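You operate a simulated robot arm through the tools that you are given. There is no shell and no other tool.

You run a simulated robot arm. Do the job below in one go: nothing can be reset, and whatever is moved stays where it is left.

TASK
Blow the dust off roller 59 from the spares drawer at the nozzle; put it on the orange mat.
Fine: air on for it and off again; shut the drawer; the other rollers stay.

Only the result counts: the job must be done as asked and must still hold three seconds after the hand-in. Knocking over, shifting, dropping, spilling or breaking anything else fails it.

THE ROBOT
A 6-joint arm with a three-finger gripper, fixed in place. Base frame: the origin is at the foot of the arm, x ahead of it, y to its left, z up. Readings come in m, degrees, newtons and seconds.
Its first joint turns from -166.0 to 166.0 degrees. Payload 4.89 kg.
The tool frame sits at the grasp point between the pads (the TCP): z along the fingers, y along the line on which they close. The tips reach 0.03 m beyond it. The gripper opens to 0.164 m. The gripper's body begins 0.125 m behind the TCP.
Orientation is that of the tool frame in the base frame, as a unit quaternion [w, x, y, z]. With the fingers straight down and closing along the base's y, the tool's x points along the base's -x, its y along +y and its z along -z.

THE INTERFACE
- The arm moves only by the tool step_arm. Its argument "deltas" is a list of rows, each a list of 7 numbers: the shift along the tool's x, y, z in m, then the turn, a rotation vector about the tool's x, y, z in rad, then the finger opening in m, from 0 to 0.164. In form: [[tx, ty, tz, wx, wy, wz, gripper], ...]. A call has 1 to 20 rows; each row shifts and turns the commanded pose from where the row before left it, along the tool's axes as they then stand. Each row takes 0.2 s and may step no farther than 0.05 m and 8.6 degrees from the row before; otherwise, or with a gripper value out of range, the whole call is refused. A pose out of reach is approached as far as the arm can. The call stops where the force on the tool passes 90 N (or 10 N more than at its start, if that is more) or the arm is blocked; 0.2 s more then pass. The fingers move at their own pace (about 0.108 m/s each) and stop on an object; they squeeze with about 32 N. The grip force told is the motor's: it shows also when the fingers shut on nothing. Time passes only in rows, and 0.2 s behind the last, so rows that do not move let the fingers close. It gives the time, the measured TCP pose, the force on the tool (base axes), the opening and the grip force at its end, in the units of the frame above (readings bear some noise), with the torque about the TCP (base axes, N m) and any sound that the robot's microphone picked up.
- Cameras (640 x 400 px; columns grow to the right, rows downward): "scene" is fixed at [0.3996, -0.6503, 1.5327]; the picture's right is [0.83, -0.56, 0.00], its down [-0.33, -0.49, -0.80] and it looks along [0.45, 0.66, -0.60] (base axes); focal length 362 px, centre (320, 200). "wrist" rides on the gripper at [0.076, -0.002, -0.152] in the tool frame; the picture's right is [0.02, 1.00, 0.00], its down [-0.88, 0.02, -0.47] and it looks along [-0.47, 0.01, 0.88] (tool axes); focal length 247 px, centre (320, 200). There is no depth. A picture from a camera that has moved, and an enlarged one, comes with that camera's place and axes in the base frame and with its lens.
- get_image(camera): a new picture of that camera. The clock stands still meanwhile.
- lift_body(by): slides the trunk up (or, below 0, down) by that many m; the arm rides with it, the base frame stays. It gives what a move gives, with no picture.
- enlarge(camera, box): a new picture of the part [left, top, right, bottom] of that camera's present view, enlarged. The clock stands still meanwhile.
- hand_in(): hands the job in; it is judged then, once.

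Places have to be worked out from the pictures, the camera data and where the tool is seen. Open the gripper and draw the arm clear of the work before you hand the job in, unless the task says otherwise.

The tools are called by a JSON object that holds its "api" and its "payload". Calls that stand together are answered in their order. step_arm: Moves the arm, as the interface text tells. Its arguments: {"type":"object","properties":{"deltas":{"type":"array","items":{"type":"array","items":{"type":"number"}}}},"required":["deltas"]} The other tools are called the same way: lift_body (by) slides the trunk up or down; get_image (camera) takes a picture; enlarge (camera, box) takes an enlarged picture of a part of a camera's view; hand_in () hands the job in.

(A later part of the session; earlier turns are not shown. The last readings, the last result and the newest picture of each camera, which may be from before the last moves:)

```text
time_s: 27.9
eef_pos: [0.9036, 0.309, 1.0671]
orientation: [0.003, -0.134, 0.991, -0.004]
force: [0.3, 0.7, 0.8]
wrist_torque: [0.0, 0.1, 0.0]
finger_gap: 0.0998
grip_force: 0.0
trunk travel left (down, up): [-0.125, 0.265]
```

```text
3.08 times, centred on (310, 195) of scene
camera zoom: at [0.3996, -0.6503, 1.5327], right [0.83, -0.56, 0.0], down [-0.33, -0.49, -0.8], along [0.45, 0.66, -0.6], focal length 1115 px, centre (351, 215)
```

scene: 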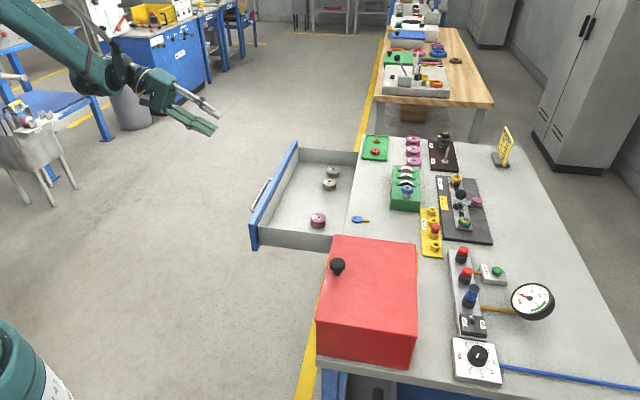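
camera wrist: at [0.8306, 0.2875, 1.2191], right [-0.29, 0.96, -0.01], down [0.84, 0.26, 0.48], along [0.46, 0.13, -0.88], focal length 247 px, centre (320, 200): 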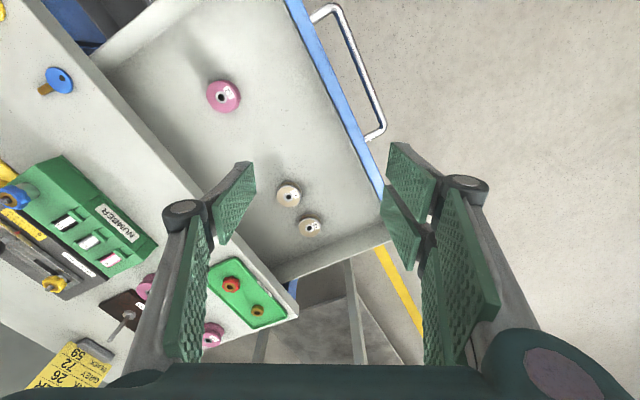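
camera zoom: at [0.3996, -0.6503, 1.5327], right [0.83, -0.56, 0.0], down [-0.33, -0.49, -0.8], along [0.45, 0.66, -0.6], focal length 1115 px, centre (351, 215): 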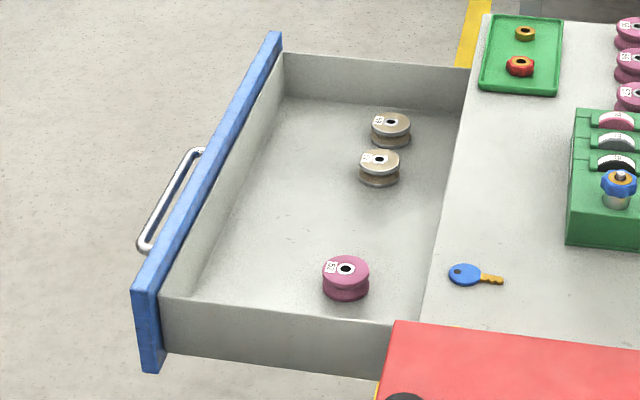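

Roller 59's top is at ≈(1.148,0.354,0.754), r≈1.2 m. I test whether a 45° outward-tilted tool can get there, at a safe height first.

{"api": "step_arm", "payload": {"deltas": [[0, 0, 0, 0, 0, -0.03, 0.1], [0, 0, 0, 0, -0.131, 0, 0.1], [0, 0, 0, 0, -0.131, 0, 0.1], [0, 0, 0, 0, -0.131, 0, 0.1], [0, 0, 0, 0, -0.131, 0, 0.1], [0, 0, 0, 0, -0.131, 0, 0.1], [0, 0, 0, 0, -0.131, 0, 0.1], [-0.008, -0.0041, 0.0418, 0, 0, 0, 0.1], [-0.008, -0.0041, 0.0418, 0, 0, 0, 0.1], [-0.008, -0.0041, 0.0418, 0, 0, 0, 0.1], [-0.008, -0.0041, 0.0418, 0, 0, 0, 0.1], [-0.008, -0.0041, 0.0418, 0, 0, 0, 0.1], [-0.008, -0.0041, 0.0418, 0, 0, 0, 0.1], [-0.008, -0.0041, 0.0418, 0, 0, 0, 0.1], [0, 0, 0, 0, 0, 0, 0.1]]}}

{"api": "get_image", "payload": {"camera": "wrist"}}

{"api": "get_image", "payload": {"camera": "scene"}}

```text
time_s: 31.1
eef_pos: [1.1467, 0.3557, 0.9011]
orientation: [0.381, -0.14, 0.912, 0.054]
force: [-0.2, -0.5, -0.4]
wrist_torque: [-0.03, -0.01, -0.01]
finger_gap: 0.0999
grip_force: 0.1
trunk travel left (down, up): [-0.125, 0.265]
```

```text
taken
camera wrist: at [0.9926, 0.3059, 0.9542], right [-0.31, 0.95, -0.02], down [0.26, 0.11, 0.96], along [0.91, 0.29, -0.28], focal length 247 px, centre (320, 200)
```

wrist: 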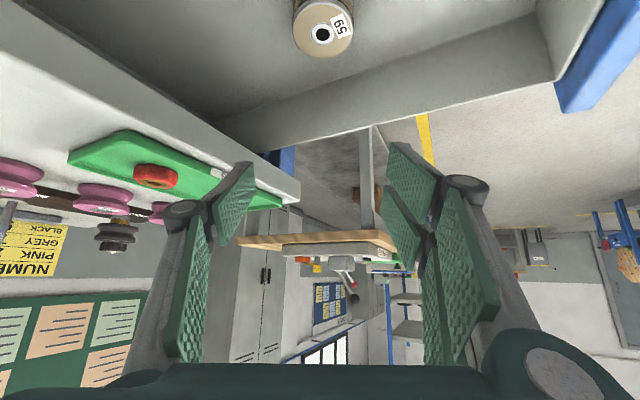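

```text
taken
```

scene: 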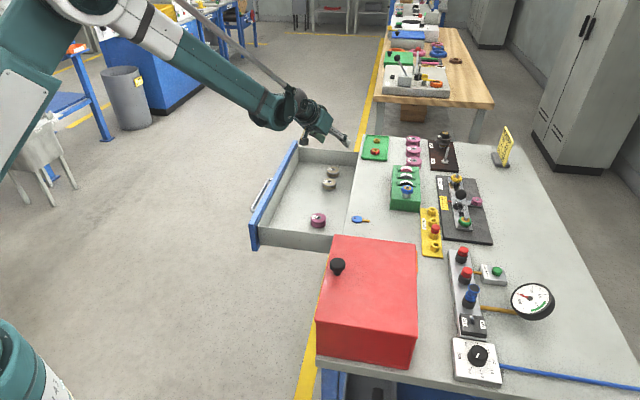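

45° reaches easily, so a gentler 30° tilt should work too and gives more clearance. I adjust tilt and hover just above roller 59 for a close look.

{"api": "step_arm", "payload": {"deltas": [[0, 0, 0, 0, 0.131, 0, 0.08], [0, 0, 0, 0, 0.131, 0, 0.08], [0.0226, 0, 0.0216, 0, 0, 0, 0.08], [0.0226, 0, 0.0216, 0, 0, 0, 0.08], [0, 0, 0, 0, 0, 0, 0.08]]}}

{"api": "get_image", "payload": {"camera": "wrist"}}

{"api": "enlarge", "payload": {"camera": "scene", "box": [280, 110, 380, 200]}}

```text
time_s: 32.3
eef_pos: [1.1316, 0.3502, 0.8414]
orientation: [0.259, -0.145, 0.954, 0.035]
force: [0.1, -0.1, -0.9]
wrist_torque: [0.0, 0.01, -0.05]
finger_gap: 0.0803
grip_force: 0.1
trunk travel left (down, up): [-0.125, 0.265]
```

```text
taken
camera wrist: at [0.9966, 0.306, 0.935], right [-0.31, 0.95, -0.02], down [0.49, 0.18, 0.85], along [0.81, 0.26, -0.52], focal length 247 px, centre (320, 200)
```

wrist: 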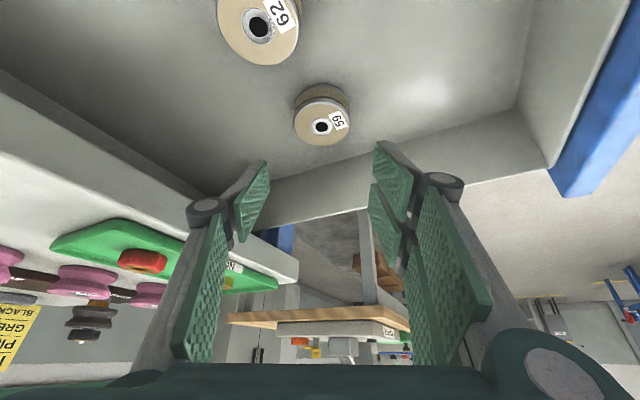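

```text
4.44 times, centred on (330, 155) of scene
camera zoom: at [0.3996, -0.6503, 1.5327], right [0.83, -0.56, 0.0], down [-0.33, -0.49, -0.8], along [0.45, 0.66, -0.6], focal length 1611 px, centre (276, 400)
```

zoom: 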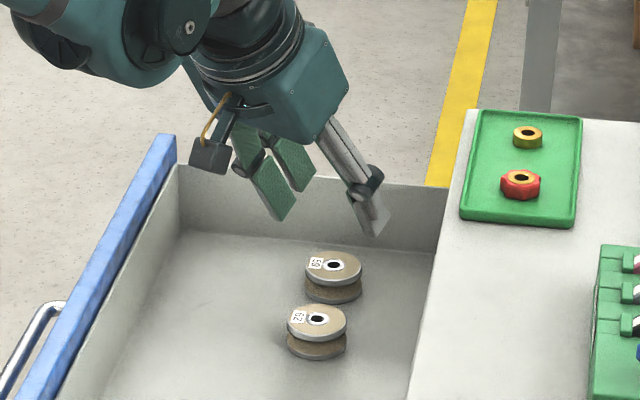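

The camera housing is small and clears the drawer front. Roller 59 top is ≈(1.148,0.354,0.760). I lower to straddle it, stopping just above the floor.

{"api": "step_arm", "payload": {"deltas": [[0.0091, -0.0003, 0.0214, 0, 0, 0, 0.08], [0.0091, -0.0004, 0.0214, 0, 0, 0, 0.08], [0.0092, -0.0003, 0.0215, 0, 0, 0, 0.08], [0, 0, 0, 0, 0, 0, 0.08]]}}

{"api": "get_image", "payload": {"camera": "wrist"}}

{"api": "enlarge", "payload": {"camera": "scene", "box": [290, 130, 370, 200]}}

```text
time_s: 33.3
eef_pos: [1.1409, 0.3519, 0.7729]
orientation: [0.259, -0.145, 0.954, 0.035]
force: [6.5, 5.5, 22.8]
wrist_torque: [1.11, 0.34, -0.35]
finger_gap: 0.0836
grip_force: 4.1
trunk travel left (down, up): [-0.125, 0.265]
```

```text
taken
camera wrist: at [1.0054, 0.3074, 0.8664], right [-0.31, 0.95, -0.02], down [0.49, 0.18, 0.85], along [0.81, 0.26, -0.52], focal length 247 px, centre (320, 200)
```

wrist: 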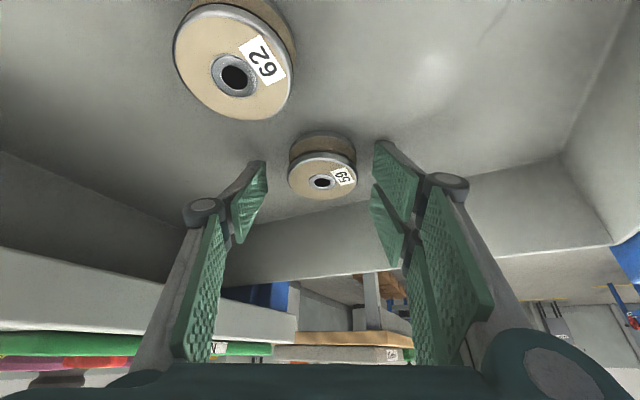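

```text
5.71 times, centred on (330, 165) of scene
camera zoom: at [0.3996, -0.6503, 1.5327], right [0.83, -0.56, 0.0], down [-0.33, -0.49, -0.8], along [0.45, 0.66, -0.6], focal length 2071 px, centre (263, 400)
```

zoom: 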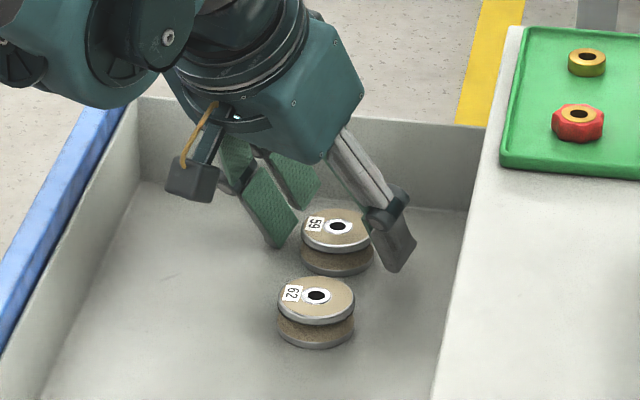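

A finger just touched the drawer floor (floor ≈0.740, so roller top ≈0.766). I back off 2 mm up and 1 cm inward to centre the pads on the roller, then close.

{"api": "step_arm", "payload": {"deltas": [[0.0, 0, -0.003, 0, 0, 0, 0.08], [0.0077, 0, -0.0037, 0, 0, 0, 0.08], [0, 0, 0, 0, 0, 0, 0.08]]}}

{"api": "get_image", "payload": {"camera": "wrist"}}

{"api": "enlarge", "payload": {"camera": "scene", "box": [310, 150, 350, 185]}}

```text
time_s: 34.1
eef_pos: [1.1301, 0.348, 0.7745]
orientation: [0.258, -0.146, 0.955, 0.035]
force: [6.9, 3.5, 16.1]
wrist_torque: [0.75, 0.11, -0.33]
finger_gap: 0.0817
grip_force: 1.9
trunk travel left (down, up): [-0.125, 0.265]
```

```text
taken
camera wrist: at [0.9949, 0.3035, 0.8672], right [-0.31, 0.95, -0.02], down [0.49, 0.18, 0.85], along [0.81, 0.26, -0.52], focal length 247 px, centre (320, 200)
```

wrist: 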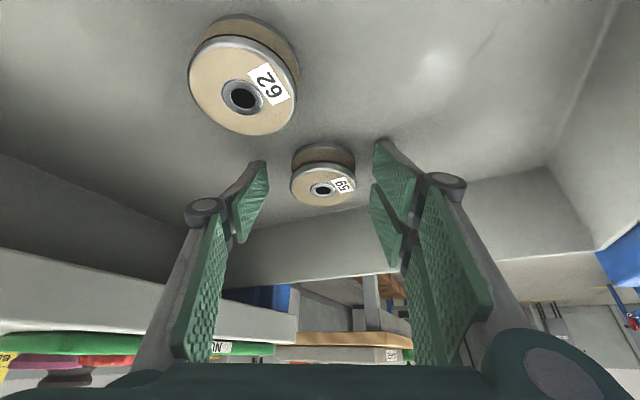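

```text
11.43 times, centred on (330, 168) of scene
camera zoom: at [0.3996, -0.6503, 1.5327], right [0.83, -0.56, 0.0], down [-0.33, -0.49, -0.8], along [0.45, 0.66, -0.6], focal length 4143 px, centre (206, 571)
```

zoom: 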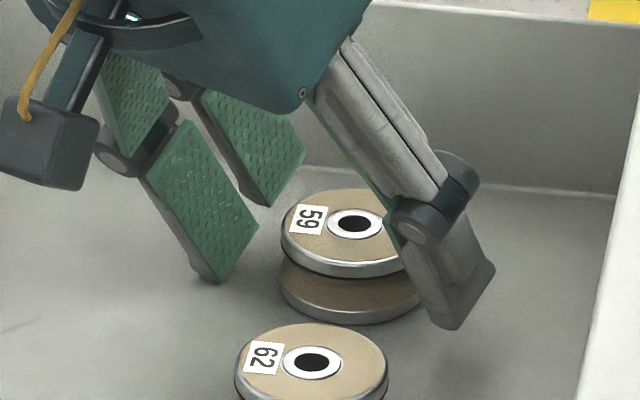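

Still some upward contact force on the +y finger. I zoom in to see what it touches.

{"api": "enlarge", "payload": {"camera": "wrist", "box": [240, 110, 460, 250]}}

{"api": "enlarge", "payload": {"camera": "scene", "box": [300, 130, 370, 190]}}

```text
2.86 times, centred on (350, 180) of wrist
camera zoom: at [0.9949, 0.3035, 0.8672], right [-0.31, 0.95, -0.02], down [0.49, 0.18, 0.85], along [0.81, 0.26, -0.52], focal length 706 px, centre (234, 257)
```

zoom: 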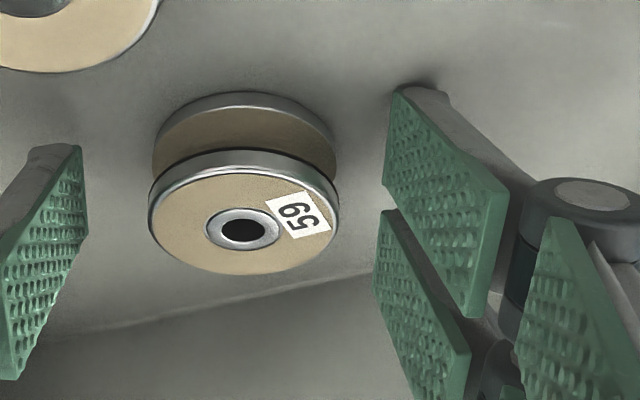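

```text
6.67 times, centred on (335, 160) of scene
camera zoom: at [0.3996, -0.6503, 1.5327], right [0.83, -0.56, 0.0], down [-0.33, -0.49, -0.8], along [0.45, 0.66, -0.6], focal length 2417 px, centre (220, 467)
```

zoom: 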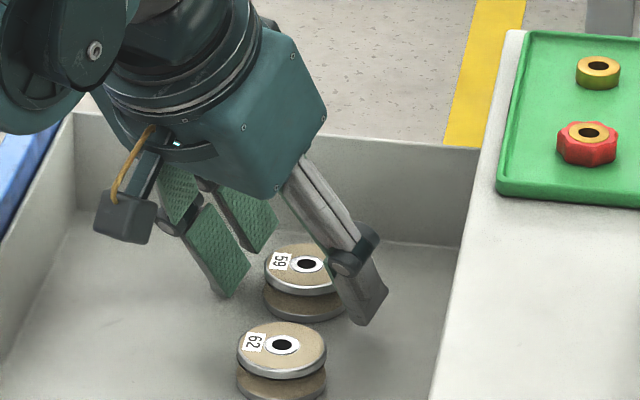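

The view and torque show the +y finger is offset ~15 mm in tool x, so its lower corner touches the floor first (floor ≈0.733, roller top ≈0.759, r≈1.2005). I lift 3 mm and shift outward 14 mm so the roller's diameter lies in the pads' common zone, then close.

{"api": "step_arm", "payload": {"deltas": [[-0.0015, 0, -0.0026, 0, 0, 0, 0.08], [-0.0061, 0, 0.0035, 0, 0, 0, 0.08], [-0.006, 0, 0.0035, 0, 0, 0, 0.08], [0, 0, 0, 0, 0, 0, 0.08]]}}

{"api": "enlarge", "payload": {"camera": "wrist", "box": [240, 110, 460, 250]}}

{"api": "enlarge", "payload": {"camera": "scene", "box": [310, 150, 350, 185]}}

```text
time_s: 35.1
eef_pos: [1.1432, 0.3513, 0.7761]
orientation: [0.259, -0.146, 0.954, 0.034]
force: [-0.8, 0.2, 0.0]
wrist_torque: [0.01, 0.01, 0.05]
finger_gap: 0.0802
grip_force: 0.1
trunk travel left (down, up): [-0.125, 0.265]
```

```text
2.86 times, centred on (350, 180) of wrist
camera zoom: at [1.0087, 0.3074, 0.8701], right [-0.31, 0.95, -0.02], down [0.49, 0.18, 0.85], along [0.81, 0.26, -0.52], focal length 706 px, centre (234, 257)
```

zoom: 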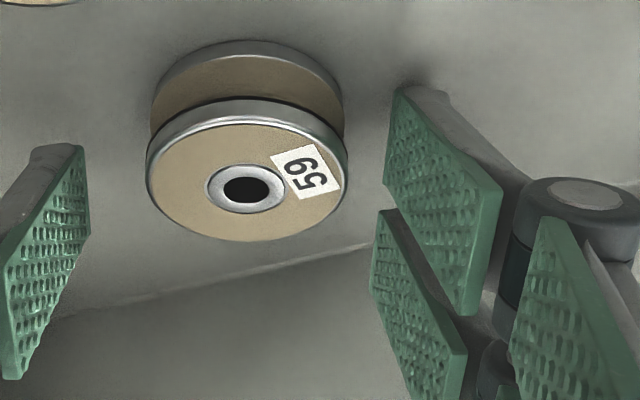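

```text
11.43 times, centred on (330, 168) of scene
camera zoom: at [0.3996, -0.6503, 1.5327], right [0.83, -0.56, 0.0], down [-0.33, -0.49, -0.8], along [0.45, 0.66, -0.6], focal length 4143 px, centre (206, 571)
```

zoom: 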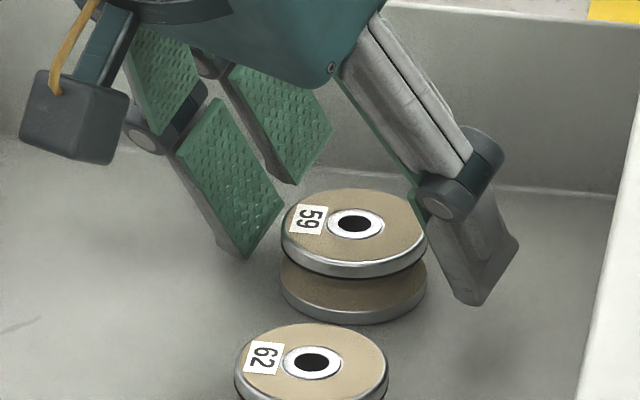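

Free of contact now, with the roller's axis in the overlap zone of the pads. I centre 3 mm sideways and close.

{"api": "step_arm", "payload": {"deltas": [[0, 0.0033, 0, 0, 0, 0, 0.08], [0, 0, 0, 0, 0, 0, 0.06], [0, 0, 0, 0, 0, 0, 0.04], [0, 0, 0, 0, 0, 0, 0.03], [0, 0, 0, 0, 0, 0, 0.03]]}}

{"api": "enlarge", "payload": {"camera": "wrist", "box": [240, 110, 460, 250]}}

{"api": "enlarge", "payload": {"camera": "scene", "box": [310, 150, 350, 185]}}

```text
time_s: 36.3
eef_pos: [1.1434, 0.3548, 0.7763]
orientation: [0.259, -0.146, 0.954, 0.035]
force: [-0.8, -0.1, 0.0]
wrist_torque: [0.07, 0.05, 0.0]
finger_gap: 0.0509
grip_force: 31.7
trunk travel left (down, up): [-0.125, 0.265]
```

```text
2.86 times, centred on (350, 180) of wrist
camera zoom: at [1.0076, 0.3106, 0.8697], right [-0.31, 0.95, -0.02], down [0.49, 0.18, 0.85], along [0.81, 0.26, -0.52], focal length 706 px, centre (234, 257)
```

zoom: 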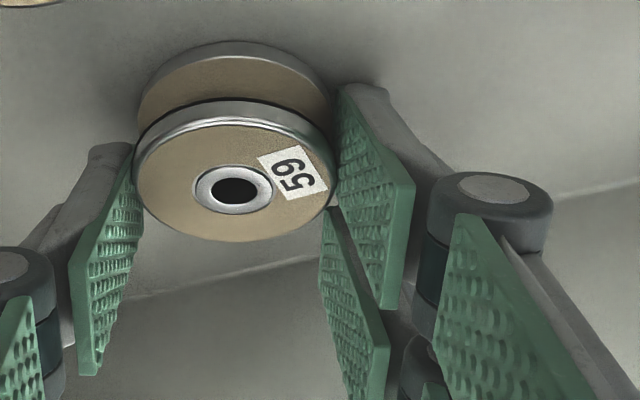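

```text
11.43 times, centred on (330, 168) of scene
camera zoom: at [0.3996, -0.6503, 1.5327], right [0.83, -0.56, 0.0], down [-0.33, -0.49, -0.8], along [0.45, 0.66, -0.6], focal length 4143 px, centre (206, 571)
```

zoom: 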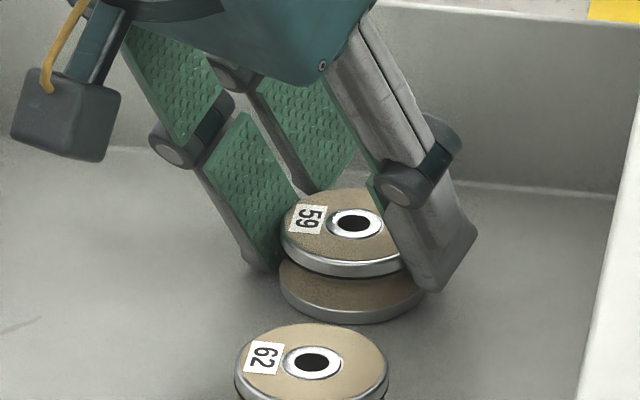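

Grip is confirmed feasible (Ø≈51 mm). Since the air must be switched on with this same hand, I release roller 59 where it stands, retreat, and go to flip the air toggle first.

{"api": "step_arm", "payload": {"deltas": [[0, 0, 0, 0, 0, 0, 0.08], [0, 0, 0, 0, 0, 0, 0.08], [-0.01, 0, -0.0173, 0, 0, 0, 0.08], [-0.02, 0, -0.0346, 0, 0, 0, 0.08], [-0.02, 0, -0.0346, 0, 0, 0, 0.08], [-0.02, 0, -0.0346, 0, 0, 0, 0.08], [-0.02, 0, -0.0346, 0, 0, 0, 0.08], [-0.02, 0, -0.0346, 0, 0, 0, 0.08], [0.039, 0, -0.0225, 0, 0, 0, 0.04], [0.039, 0, -0.0225, 0, 0, 0, 0.0], [0.039, 0, -0.0225, 0, 0, 0, 0.0], [0.039, 0, -0.0225, 0, 0, 0, 0.0], [0.039, 0, -0.0225, 0, 0, 0, 0.0], [0.039, 0, -0.0225, 0, 0, 0, 0.0], [0, 0, 0, 0, 0.132, 0, 0.0], [0, 0, 0, 0, 0.132, 0, 0.0], [0, 0, 0, 0, 0.132, 0, 0.0], [0, 0, 0, 0, 0.132, 0, 0.0], [0, 0, 0, 0, 0, 0, 0.0]]}}

{"api": "get_image", "payload": {"camera": "scene"}}

{"api": "get_image", "payload": {"camera": "wrist"}}

```text
time_s: 40.3
eef_pos: [0.883, 0.2757, 0.9933]
orientation: [0.0, -0.15, 0.989, -0.004]
force: [0.5, 0.6, -0.8]
wrist_torque: [-0.06, 0.06, 0.02]
finger_gap: 0.0
grip_force: 31.8
trunk travel left (down, up): [-0.125, 0.265]
```

```text
taken
```

scene: 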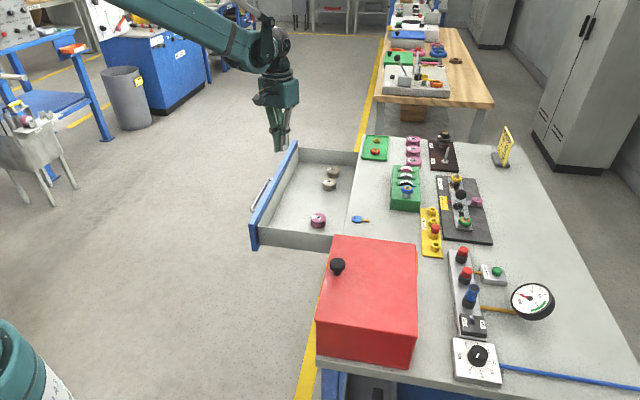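

```text
taken
camera wrist: at [0.8117, 0.2529, 1.1466], right [-0.32, 0.95, -0.01], down [0.83, 0.28, 0.47], along [0.45, 0.14, -0.88], focal length 247 px, centre (320, 200)
```

wrist: 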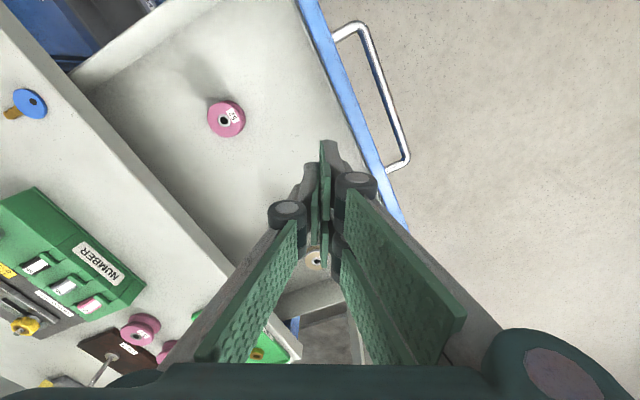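

Now yaw and travel to above the toggle, staying above the red box.

{"api": "step_arm", "payload": {"deltas": [[0, 0, 0, 0, 0, -0.122, 0], [0, 0, 0, 0, 0, -0.122, 0], [0, 0, 0, 0, 0, -0.122, 0], [0, 0, 0, 0, 0, -0.122, 0], [0, 0, -0.04, 0, 0, 0, 0], [0.0338, -0.0323, -0.0065, 0, 0, 0, 0], [0.0338, -0.0323, -0.0065, 0, 0, 0, 0], [0.0338, -0.0323, -0.0065, 0, 0, 0, 0], [0.0338, -0.0323, -0.0065, 0, 0, 0, 0], [0.0338, -0.0323, -0.0065, 0, 0, 0, 0], [0.0338, -0.0323, -0.0065, 0, 0, 0, 0], [0.0338, -0.0323, -0.0065, 0, 0, 0, 0], [0.0338, -0.0323, -0.0065, 0, 0, 0, 0], [0.0338, -0.0323, -0.0065, 0, 0, 0, 0], [0.0338, -0.0323, -0.0065, 0, 0, 0, 0], [0.0338, -0.0323, -0.0065, 0, 0, 0, 0], [0.0338, -0.0323, -0.0065, 0, 0, 0, 0], [0.0338, -0.0323, -0.0065, 0, 0, 0, 0], [0, 0, 0, 0, 0, 0, 0]]}}

{"api": "get_image", "payload": {"camera": "wrist"}}

{"api": "get_image", "payload": {"camera": "scene"}}

```text
time_s: 44.3
eef_pos: [0.8723, -0.3348, 1.1233]
orientation: [-0.001, -0.384, 0.923, -0.004]
force: [-0.3, 0.2, -0.3]
wrist_torque: [0.01, 0.03, -0.02]
finger_gap: 0.0
grip_force: 32.0
trunk travel left (down, up): [-0.125, 0.265]
```

```text
taken
camera wrist: at [0.8193, -0.3888, 1.2768], right [-0.72, 0.69, -0.01], down [0.61, 0.64, 0.47], along [0.33, 0.34, -0.88], focal length 247 px, centre (320, 200)
```

wrist: 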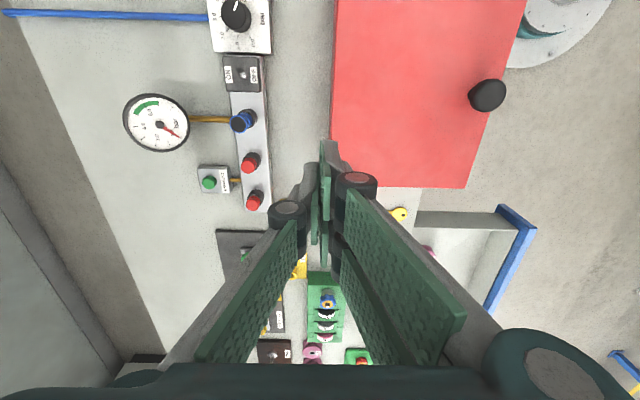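

```text
taken
```

scene: 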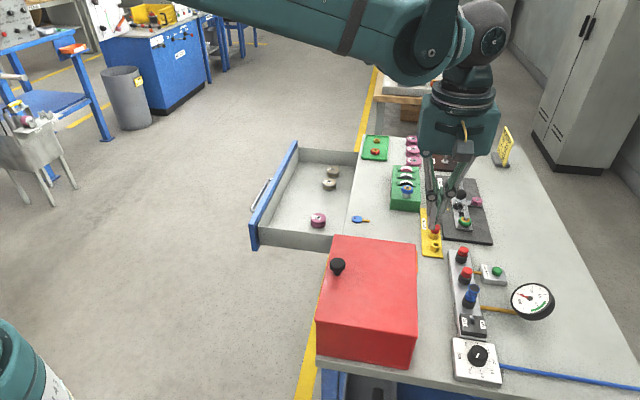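

I zoom in on the switch from this viewpoint to refine its position.

{"api": "enlarge", "payload": {"camera": "wrist", "box": [190, 0, 310, 75]}}

{"api": "enlarge", "payload": {"camera": "wrist", "box": [110, 50, 290, 220]}}

```text
5.33 times, centred on (250, 38) of wrist
camera zoom: at [0.8193, -0.3888, 1.2768], right [-0.72, 0.69, -0.01], down [0.61, 0.64, 0.47], along [0.33, 0.34, -0.88], focal length 1317 px, centre (693, 1067)
```

zoom: 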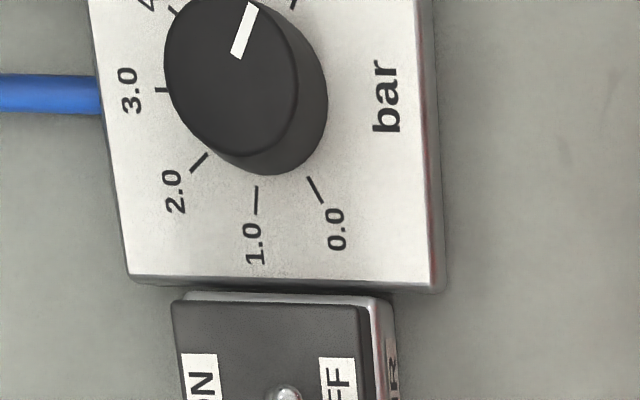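

```text
2.35 times, centred on (200, 135) of wrist
camera zoom: at [0.8193, -0.3888, 1.2768], right [-0.72, 0.69, -0.01], down [0.61, 0.64, 0.47], along [0.33, 0.34, -0.88], focal length 581 px, centre (602, 353)
```

zoom: 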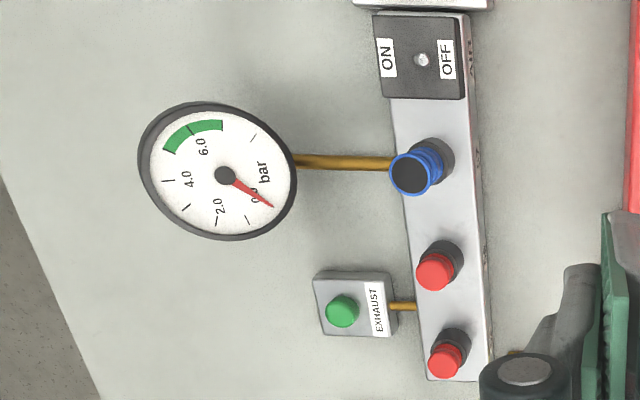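

The lever tip is confirmed near (0.897,-0.453,0.917). I tilt 20° toward the bench and come down to just in front (OFF side) of the lever, hovering higher first.

{"api": "step_arm", "payload": {"deltas": [[0, 0, 0, 0.1164, 0, 0, 0], [0, 0, 0, 0.1164, 0, 0, 0], [0, 0, 0, 0.1164, 0, 0, 0], [0.0222, -0.0113, 0.0289, 0, 0, 0, 0], [0.0222, -0.0113, 0.0289, 0, 0, 0, 0], [0.0222, -0.0113, 0.0289, 0, 0, 0, 0], [0, 0.0159, 0.0437, 0, 0, 0, 0], [0, 0.0159, 0.0437, 0, 0, 0, 0], [0, 0, 0, 0, 0, 0, 0]]}}

{"api": "enlarge", "payload": {"camera": "scene", "box": [400, 220, 560, 350]}}

{"api": "get_image", "payload": {"camera": "wrist"}}

```text
time_s: 46.3
eef_pos: [0.8684, -0.423, 0.9636]
orientation: [0.067, -0.377, 0.909, -0.165]
force: [0.2, 0.1, -0.5]
wrist_torque: [0.0, 0.01, -0.01]
finger_gap: 0.0001
grip_force: 31.8
trunk travel left (down, up): [-0.125, 0.265]
```

```text
3.08 times, centred on (480, 285) of scene
camera zoom: at [0.3996, -0.6503, 1.5327], right [0.83, -0.56, 0.0], down [-0.33, -0.49, -0.8], along [0.45, 0.66, -0.6], focal length 1115 px, centre (-172, -62)
```

zoom: 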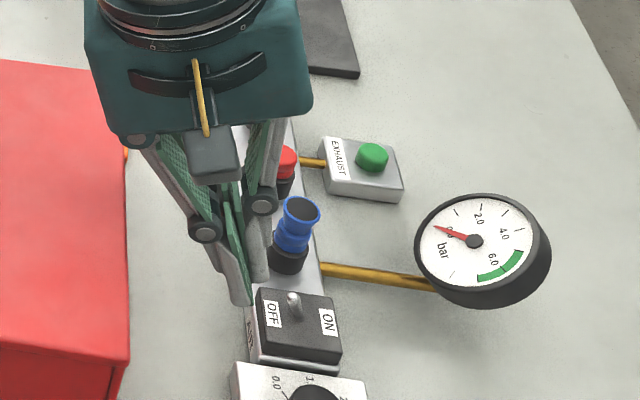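

```text
taken
camera wrist: at [0.779, -0.4409, 1.107], right [-0.68, 0.64, -0.35], down [0.49, 0.76, 0.43], along [0.54, 0.12, -0.83], focal length 247 px, centre (320, 200)
```

wrist: 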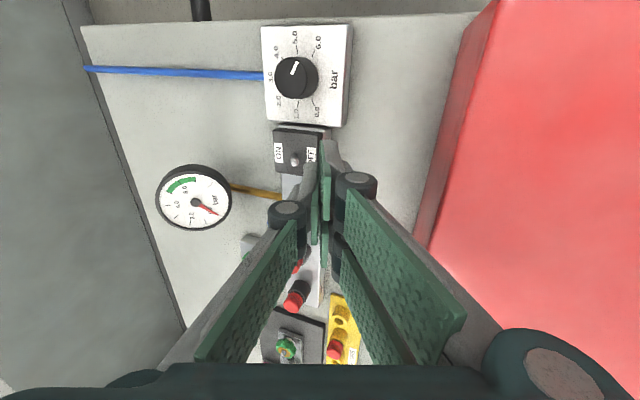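

Well aligned in front of the lever. I descend the last 3.4 cm and check.

{"api": "step_arm", "payload": {"deltas": [[0, 0.0058, 0.0158, 0, 0, 0, 0], [0, 0.0057, 0.0158, 0, 0, 0, 0], [0, 0, 0, 0, 0, 0, 0]]}}

{"api": "enlarge", "payload": {"camera": "scene", "box": [440, 270, 510, 345]}}

{"api": "enlarge", "payload": {"camera": "wrist", "box": [240, 90, 380, 220]}}

```text
time_s: 47.1
eef_pos: [0.8688, -0.4235, 0.9306]
orientation: [0.066, -0.379, 0.909, -0.164]
force: [-0.2, -0.3, -0.6]
wrist_torque: [0.01, 0.02, 0.01]
finger_gap: 0.0002
grip_force: 32.6
trunk travel left (down, up): [-0.125, 0.265]
```

```text
5.33 times, centred on (475, 308) of scene
camera zoom: at [0.3996, -0.6503, 1.5327], right [0.83, -0.56, 0.0], down [-0.33, -0.49, -0.8], along [0.45, 0.66, -0.6], focal length 1933 px, centre (-507, -373)
```

zoom: 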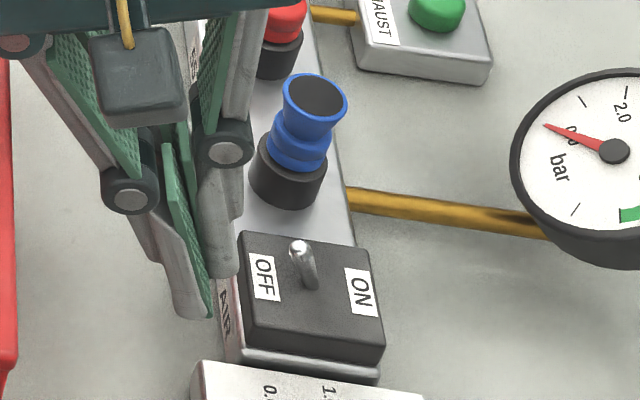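

```text
3.08 times, centred on (310, 155) of wrist
camera zoom: at [0.779, -0.4413, 1.0747], right [-0.68, 0.64, -0.35], down [0.49, 0.76, 0.43], along [0.54, 0.12, -0.83], focal length 760 px, centre (351, 338)
```

zoom: 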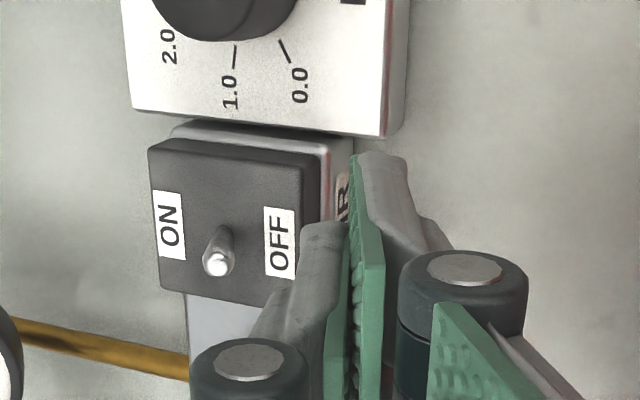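

The finger is lined up with the lever. I push horizontally toward ON in small steps.

{"api": "step_arm", "payload": {"deltas": [[0, -0.0113, 0.0041, 0, 0, 0, 0], [0, -0.0103, 0.0038, 0, 0, 0, 0], [0, -0.0056, 0.0021, 0, 0, 0, 0], [0, -0.0047, 0.0017, 0, 0, 0, 0], [0, 0, 0, 0, 0, 0, 0]]}}

{"api": "enlarge", "payload": {"camera": "scene", "box": [440, 270, 560, 345]}}

{"api": "enlarge", "payload": {"camera": "wrist", "box": [240, 90, 380, 220]}}

```text
time_s: 48.3
eef_pos: [0.894, -0.4468, 0.929]
orientation: [0.067, -0.379, 0.908, -0.164]
force: [0.5, -0.7, 1.4]
wrist_torque: [0.0, 0.03, 0.01]
finger_gap: 0.0001
grip_force: 31.9
trunk travel left (down, up): [-0.125, 0.265]
```

```text
5.33 times, centred on (500, 308) of scene
camera zoom: at [0.3996, -0.6503, 1.5327], right [0.83, -0.56, 0.0], down [-0.33, -0.49, -0.8], along [0.45, 0.66, -0.6], focal length 1933 px, centre (-640, -373)
```

zoom: 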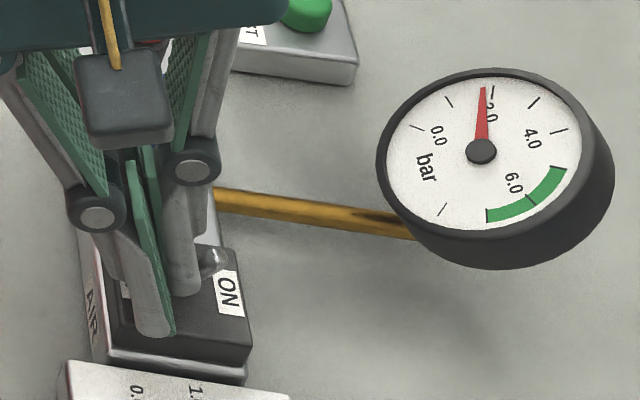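

```text
3.08 times, centred on (310, 155) of wrist
camera zoom: at [0.8035, -0.4652, 1.0727], right [-0.68, 0.64, -0.35], down [0.49, 0.76, 0.43], along [0.54, 0.12, -0.83], focal length 760 px, centre (351, 338)
```

zoom: 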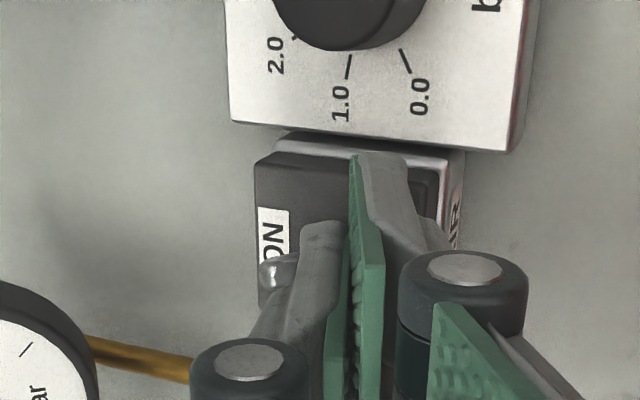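

The lever flipped and the gauge is rising. I retract from the lever and check where the pressure settles.

{"api": "step_arm", "payload": {"deltas": [[0, 0.0188, -0.0068, 0, 0, 0, 0], [0, 0.0188, -0.0068, 0, 0, 0, 0], [0, -0.0137, -0.0376, 0, 0, 0, 0], [0, -0.0137, -0.0376, 0, 0, 0, 0], [0, -0.0137, -0.0376, 0, 0, 0, 0], [0, -0.0137, -0.0376, 0, 0, 0, 0], [0, 0, 0, 0, 0, 0, 0]]}}

{"api": "enlarge", "payload": {"camera": "scene", "box": [440, 260, 560, 345]}}

{"api": "get_image", "payload": {"camera": "wrist"}}

```text
time_s: 49.9
eef_pos: [0.8629, -0.4189, 1.0887]
orientation: [0.066, -0.378, 0.909, -0.163]
force: [-0.6, 0.3, -0.5]
wrist_torque: [-0.02, -0.05, -0.02]
finger_gap: 0.0002
grip_force: 32.0
trunk travel left (down, up): [-0.125, 0.265]
```

```text
4.71 times, centred on (500, 302) of scene
camera zoom: at [0.3996, -0.6503, 1.5327], right [0.83, -0.56, 0.0], down [-0.33, -0.49, -0.8], along [0.45, 0.66, -0.6], focal length 1706 px, centre (-527, -282)
```

zoom: 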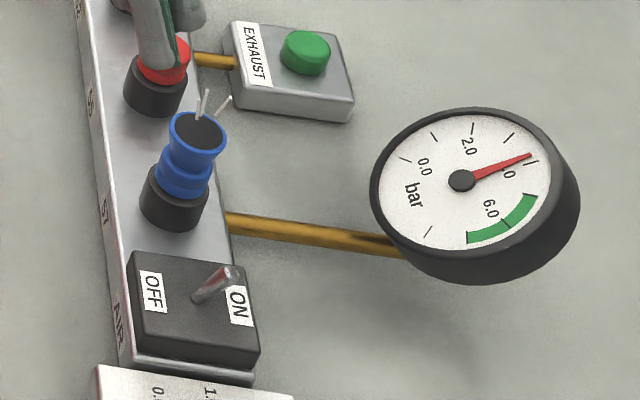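

```text
taken
camera wrist: at [0.7732, -0.4353, 1.2322], right [-0.68, 0.64, -0.35], down [0.49, 0.76, 0.43], along [0.54, 0.12, -0.83], focal length 247 px, centre (320, 200)
```

wrist: 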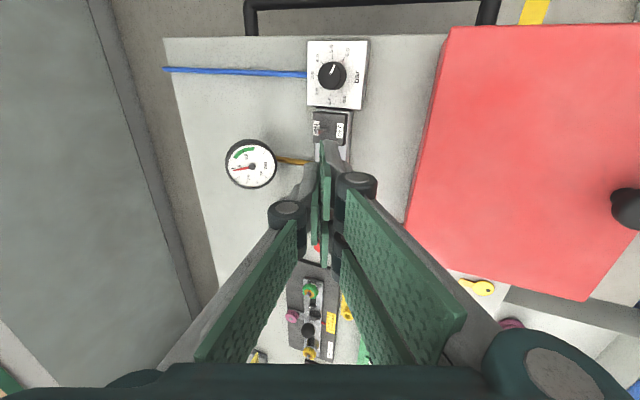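

Air jets out of the nozzle and pressure climbs. I travel back toward the drawer while it settles.

{"api": "step_arm", "payload": {"deltas": [[0, 0, 0, -0.1164, 0, 0, 0.0], [0, 0, 0, -0.1164, 0, 0, 0.0], [0, 0, 0, -0.1164, 0, 0, 0.0], [-0.0337, 0.0318, -0.001, 0, 0, 0, 0.08], [-0.0337, 0.0318, -0.001, 0, 0, 0, 0.08], [-0.0337, 0.0318, -0.001, 0, 0, 0, 0.08], [-0.0337, 0.0318, -0.001, 0, 0, 0, 0.08], [-0.0337, 0.0318, -0.001, 0, 0, 0, 0.08], [-0.0337, 0.0318, -0.001, 0, 0, 0, 0.08], [-0.0337, 0.0318, -0.001, 0, 0, 0, 0.08], [-0.0337, 0.0318, -0.001, 0, 0, 0, 0.08], [-0.0337, 0.0318, -0.001, 0, 0, 0, 0.08], [-0.0337, 0.0318, -0.001, 0, 0, 0, 0.08], [-0.0337, 0.0318, -0.001, 0, 0, 0, 0.08], [-0.0337, 0.0318, -0.001, 0, 0, 0, 0.08], [-0.0337, 0.0318, -0.001, 0, 0, 0, 0.08], [-0.0337, 0.0318, -0.001, 0, 0, 0, 0.08], [-0.0337, 0.0318, -0.001, 0, 0, 0, 0.08], [0, 0, 0, 0, 0, 0, 0.08]]}}

{"api": "enlarge", "payload": {"camera": "scene", "box": [440, 260, 560, 345]}}

{"api": "enlarge", "payload": {"camera": "scene", "box": [240, 130, 380, 260]}}

```text
time_s: 53.9
eef_pos: [0.8831, 0.2789, 1.0987]
orientation: [0.0, -0.385, 0.923, -0.004]
force: [0.0, 0.3, 0.0]
wrist_torque: [-0.05, -0.02, -0.01]
finger_gap: 0.0797
grip_force: 0.0
trunk travel left (down, up): [-0.125, 0.265]
```

```text
4.71 times, centred on (500, 302) of scene
camera zoom: at [0.3996, -0.6503, 1.5327], right [0.83, -0.56, 0.0], down [-0.33, -0.49, -0.8], along [0.45, 0.66, -0.6], focal length 1706 px, centre (-527, -282)
```

zoom: 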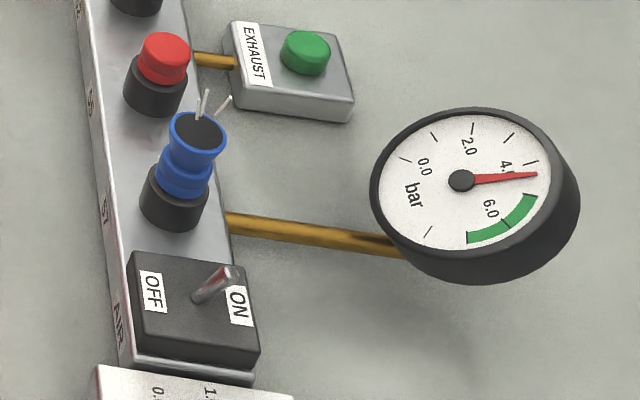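

```text
3.08 times, centred on (310, 195) of scene
camera zoom: at [0.3996, -0.6503, 1.5327], right [0.83, -0.56, 0.0], down [-0.33, -0.49, -0.8], along [0.45, 0.66, -0.6], focal length 1115 px, centre (351, 215)
```

zoom: 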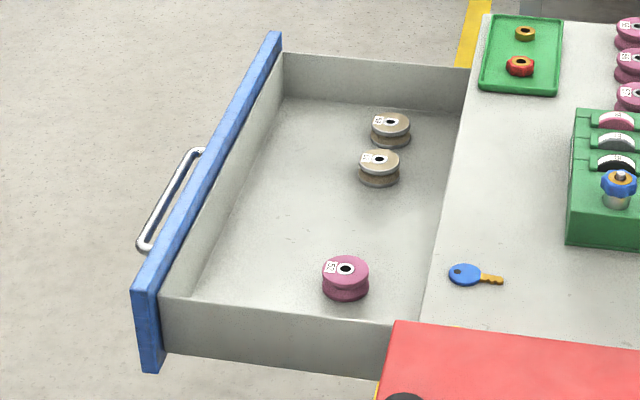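

The gauge reads ≈4.4 bar, below the green band (5–7). I check the regulator dial closely to see its setting.

{"api": "enlarge", "payload": {"camera": "scene", "box": [445, 330, 510, 390]}}

{"api": "enlarge", "payload": {"camera": "scene", "box": [505, 275, 560, 325]}}

{"api": "step_arm", "payload": {"deltas": [[0, 0, 0, 0, 0, 0, 0.08], [0, 0, 0, 0, 0, 0, 0.08], [0, 0, 0, 0, 0, 0, 0.08], [0, 0, 0, 0, 0, 0, 0.08], [0, 0, 0, 0, 0, 0, 0.08]]}}

{"api": "enlarge", "payload": {"camera": "scene", "box": [505, 275, 560, 325]}}

```text
6.67 times, centred on (478, 360) of scene
camera zoom: at [0.3996, -0.6503, 1.5327], right [0.83, -0.56, 0.0], down [-0.33, -0.49, -0.8], along [0.45, 0.66, -0.6], focal length 2417 px, centre (-730, -867)
```

zoom: 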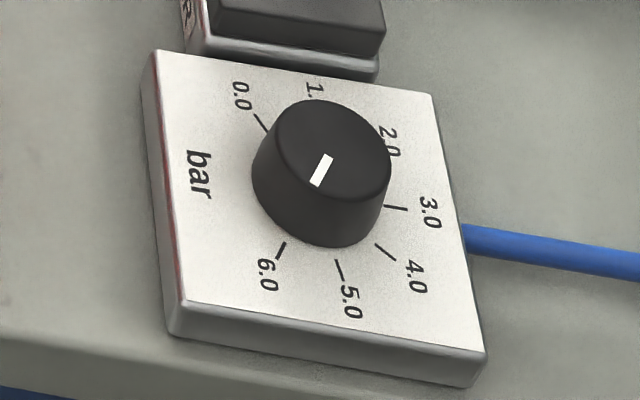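

```text
8.00 times, centred on (532, 300) of scene
camera zoom: at [0.3996, -0.6503, 1.5327], right [0.83, -0.56, 0.0], down [-0.33, -0.49, -0.8], along [0.45, 0.66, -0.6], focal length 2900 px, centre (-1380, -600)
```

zoom: 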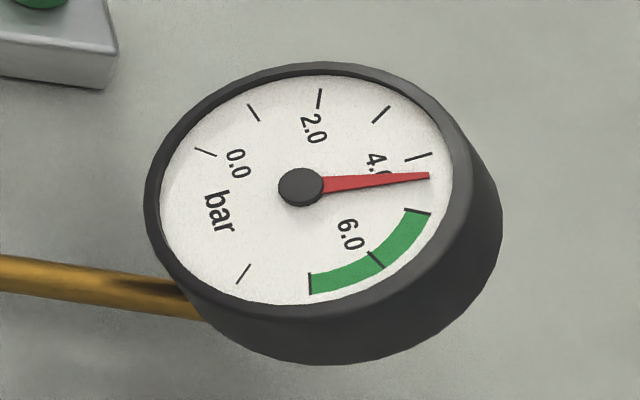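

```text
time_s: 55.1
eef_pos: [0.8823, 0.2775, 1.0977]
orientation: [0.0, -0.384, 0.923, -0.004]
force: [0.3, 0.5, -0.9]
wrist_torque: [0.01, -0.02, -0.03]
finger_gap: 0.0801
grip_force: 0.1
trunk travel left (down, up): [-0.125, 0.265]
```

```text
8.00 times, centred on (532, 300) of scene
camera zoom: at [0.3996, -0.6503, 1.5327], right [0.83, -0.56, 0.0], down [-0.33, -0.49, -0.8], along [0.45, 0.66, -0.6], focal length 2900 px, centre (-1380, -600)
```

zoom: 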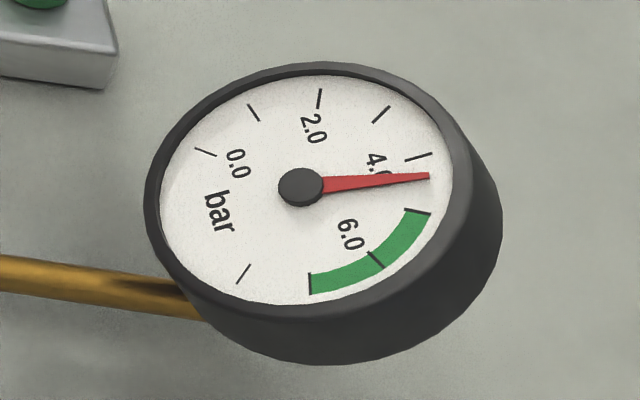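

The regulator is set near 6 and pressure settles at ≈4.35 bar with the nozzle flowing; the jet is clearly blowing, and I can verify dust removal visually. I go back to roller 59 in the same pose as before.

{"api": "step_arm", "payload": {"deltas": [[0, 0, 0, 0, 0, 0.122, 0.08], [0, 0, 0, 0, 0, 0.122, 0.08], [0, 0, 0, 0, 0, 0.122, 0.08], [0, 0, 0, 0, 0, 0.122, 0.08], [0, 0, 0, 0, -0.132, 0, 0.08], [0, 0, 0, 0, -0.132, 0, 0.08], [0, 0, 0, 0, -0.132, 0, 0.08], [0, 0, 0, 0, -0.132, 0, 0.08], [-0.0196, -0.0005, 0.0439, 0, 0, 0, 0.08], [-0.0196, -0.0005, 0.0439, 0, 0, 0, 0.08], [-0.0196, -0.0005, 0.0439, 0, 0, 0, 0.08], [-0.0196, -0.0005, 0.0439, 0, 0, 0, 0.08], [-0.0196, -0.0005, 0.0439, 0, 0, 0, 0.08], [-0.0196, -0.0005, 0.0439, 0, 0, 0, 0.08], [-0.0196, -0.0005, 0.0439, 0, 0, 0, 0.08], [0, 0, 0, 0, 0, 0, 0.08]]}}

{"api": "get_image", "payload": {"camera": "wrist"}}

```text
time_s: 58.5
eef_pos: [1.1438, 0.3548, 0.8996]
orientation: [0.258, -0.147, 0.954, 0.034]
force: [0.4, -0.4, -0.7]
wrist_torque: [0.04, 0.03, -0.02]
finger_gap: 0.0799
grip_force: 0.0
trunk travel left (down, up): [-0.125, 0.265]
```

```text
taken
camera wrist: at [1.008, 0.3105, 0.9941], right [-0.31, 0.95, -0.02], down [0.49, 0.18, 0.85], along [0.81, 0.26, -0.52], focal length 247 px, centre (320, 200)
```

wrist: 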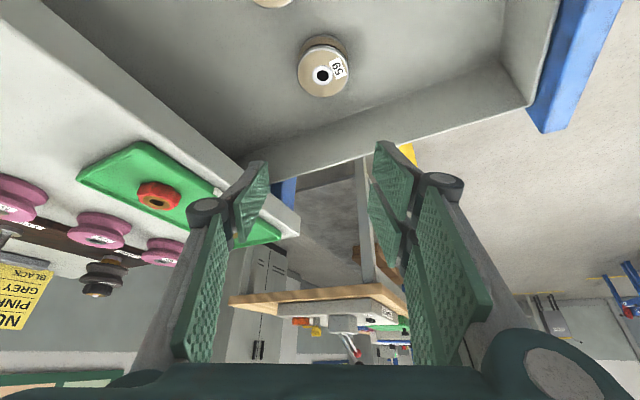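

Same alignment as before. I descend vertically to the proven grasp height and close.

{"api": "step_arm", "payload": {"deltas": [[0.0206, 0, 0.0357, 0, 0, 0, 0.08], [0.0206, 0, 0.0357, 0, 0, 0, 0.08], [0.0203, 0, 0.0353, 0, 0, 0, 0.08], [0, 0, 0, 0, 0, 0, 0.08], [0, 0, 0, 0, 0, 0, 0.06], [0, 0, 0, 0, 0, 0, 0.03], [0, 0, 0, 0, 0, 0, 0.0], [0, 0, 0, 0, 0, 0, 0.0]]}}

{"api": "enlarge", "payload": {"camera": "wrist", "box": [240, 110, 460, 250]}}

```text
time_s: 60.3
eef_pos: [1.1463, 0.3538, 0.7803]
orientation: [0.258, -0.146, 0.954, 0.034]
force: [-1.8, -2.0, 5.0]
wrist_torque: [-0.09, 0.07, 0.02]
finger_gap: 0.0502
grip_force: 32.1
trunk travel left (down, up): [-0.125, 0.265]
```

```text
2.86 times, centred on (350, 180) of wrist
camera zoom: at [1.0106, 0.3098, 0.8734], right [-0.31, 0.95, -0.02], down [0.49, 0.18, 0.85], along [0.81, 0.26, -0.52], focal length 706 px, centre (234, 257)
```

zoom: 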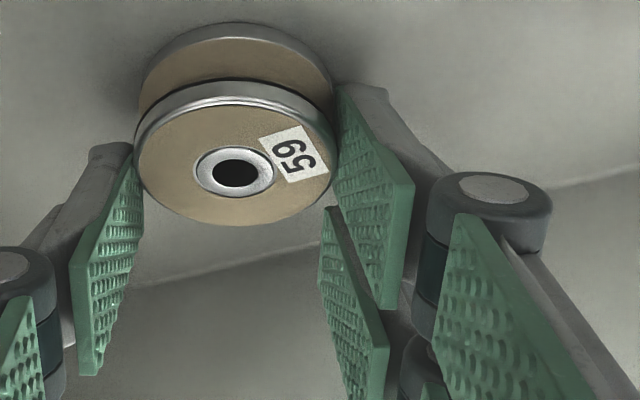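

Reads 4 mm higher than commanded; I hold still one moment and re-read, and check from the scene camera.

{"api": "step_arm", "payload": {"deltas": [[0, 0, 0, 0, 0, 0, 0.0]]}}

{"api": "enlarge", "payload": {"camera": "scene", "box": [310, 150, 350, 185]}}

```text
time_s: 60.7
eef_pos: [1.1464, 0.353, 0.7801]
orientation: [0.258, -0.147, 0.954, 0.035]
force: [-0.5, -1.1, 5.2]
wrist_torque: [-0.11, 0.04, 0.03]
finger_gap: 0.0503
grip_force: 32.3
trunk travel left (down, up): [-0.125, 0.265]
```

```text
11.43 times, centred on (330, 168) of scene
camera zoom: at [0.3996, -0.6503, 1.5327], right [0.83, -0.56, 0.0], down [-0.33, -0.49, -0.8], along [0.45, 0.66, -0.6], focal length 4143 px, centre (206, 571)
```

zoom: 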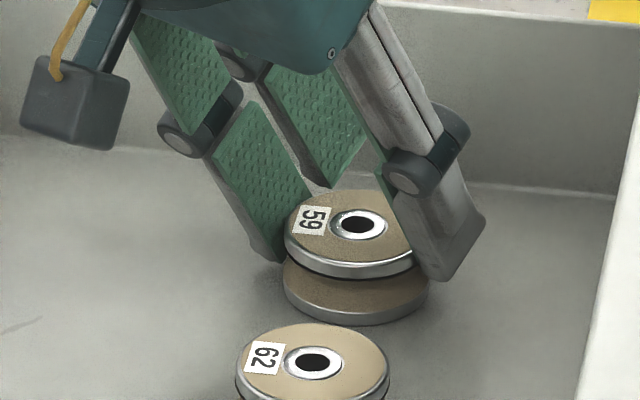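

Pads hold only the upper rim. I reopen, check the pose, and regrip a few mm lower.

{"api": "step_arm", "payload": {"deltas": [[0, 0, 0, 0, 0, 0, 0.08], [0, 0, 0, 0, 0, 0, 0.08], [0, 0, 0, 0, 0, 0, 0.08]]}}

{"api": "enlarge", "payload": {"camera": "wrist", "box": [240, 110, 460, 250]}}

```text
time_s: 61.5
eef_pos: [1.1471, 0.3533, 0.7797]
orientation: [0.258, -0.146, 0.954, 0.034]
force: [-0.4, -0.3, 0.3]
wrist_torque: [0.0, 0.01, -0.02]
finger_gap: 0.08
grip_force: 0.0
trunk travel left (down, up): [-0.125, 0.265]
```

```text
2.86 times, centred on (350, 180) of wrist
camera zoom: at [1.0108, 0.31, 0.873], right [-0.31, 0.95, -0.02], down [0.49, 0.18, 0.85], along [0.81, 0.26, -0.52], focal length 706 px, centre (234, 257)
```

zoom: 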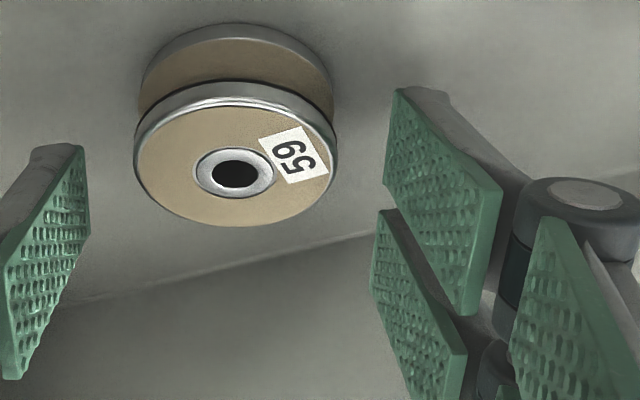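

No contact; simply off by a few mm. I correct 4 mm down, 3 mm inward and close again.

{"api": "step_arm", "payload": {"deltas": [[0.0046, 0, 0.0022, 0, 0, 0, 0.08], [0, 0, 0, 0, 0, 0, 0.08]]}}

{"api": "step_arm", "payload": {"deltas": [[0, 0, 0, 0, 0, 0, 0.06], [0, 0, 0, 0, 0, 0, 0.04], [0, 0, 0, 0, 0, 0, 0.02], [0, 0, 0, 0, 0, 0, 0.02]]}}

{"api": "enlarge", "payload": {"camera": "scene", "box": [310, 150, 350, 185]}}

```text
time_s: 62.1
eef_pos: [1.1431, 0.3525, 0.7746]
orientation: [0.258, -0.147, 0.954, 0.035]
force: [-0.3, 0.0, -0.2]
wrist_torque: [0.0, -0.03, -0.03]
finger_gap: 0.0801
grip_force: 0.0
trunk travel left (down, up): [-0.125, 0.265]
```

```text
time_s: 63.1
eef_pos: [1.1434, 0.3529, 0.7757]
orientation: [0.26, -0.146, 0.954, 0.035]
force: [4.8, 2.4, 16.2]
wrist_torque: [0.39, 0.03, -0.07]
finger_gap: 0.0501
grip_force: 31.7
trunk travel left (down, up): [-0.125, 0.265]
```

```text
11.43 times, centred on (330, 168) of scene
camera zoom: at [0.3996, -0.6503, 1.5327], right [0.83, -0.56, 0.0], down [-0.33, -0.49, -0.8], along [0.45, 0.66, -0.6], focal length 4143 px, centre (206, 571)
```

zoom: 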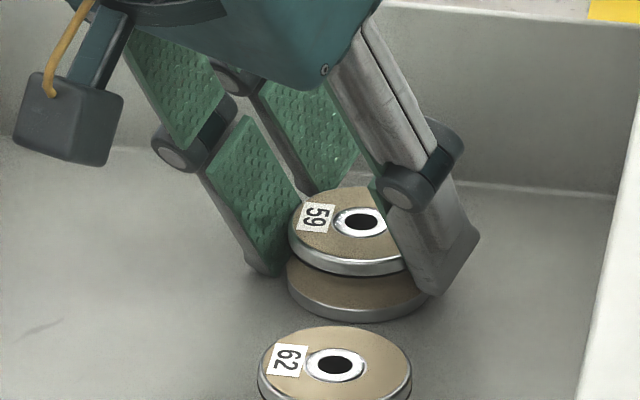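

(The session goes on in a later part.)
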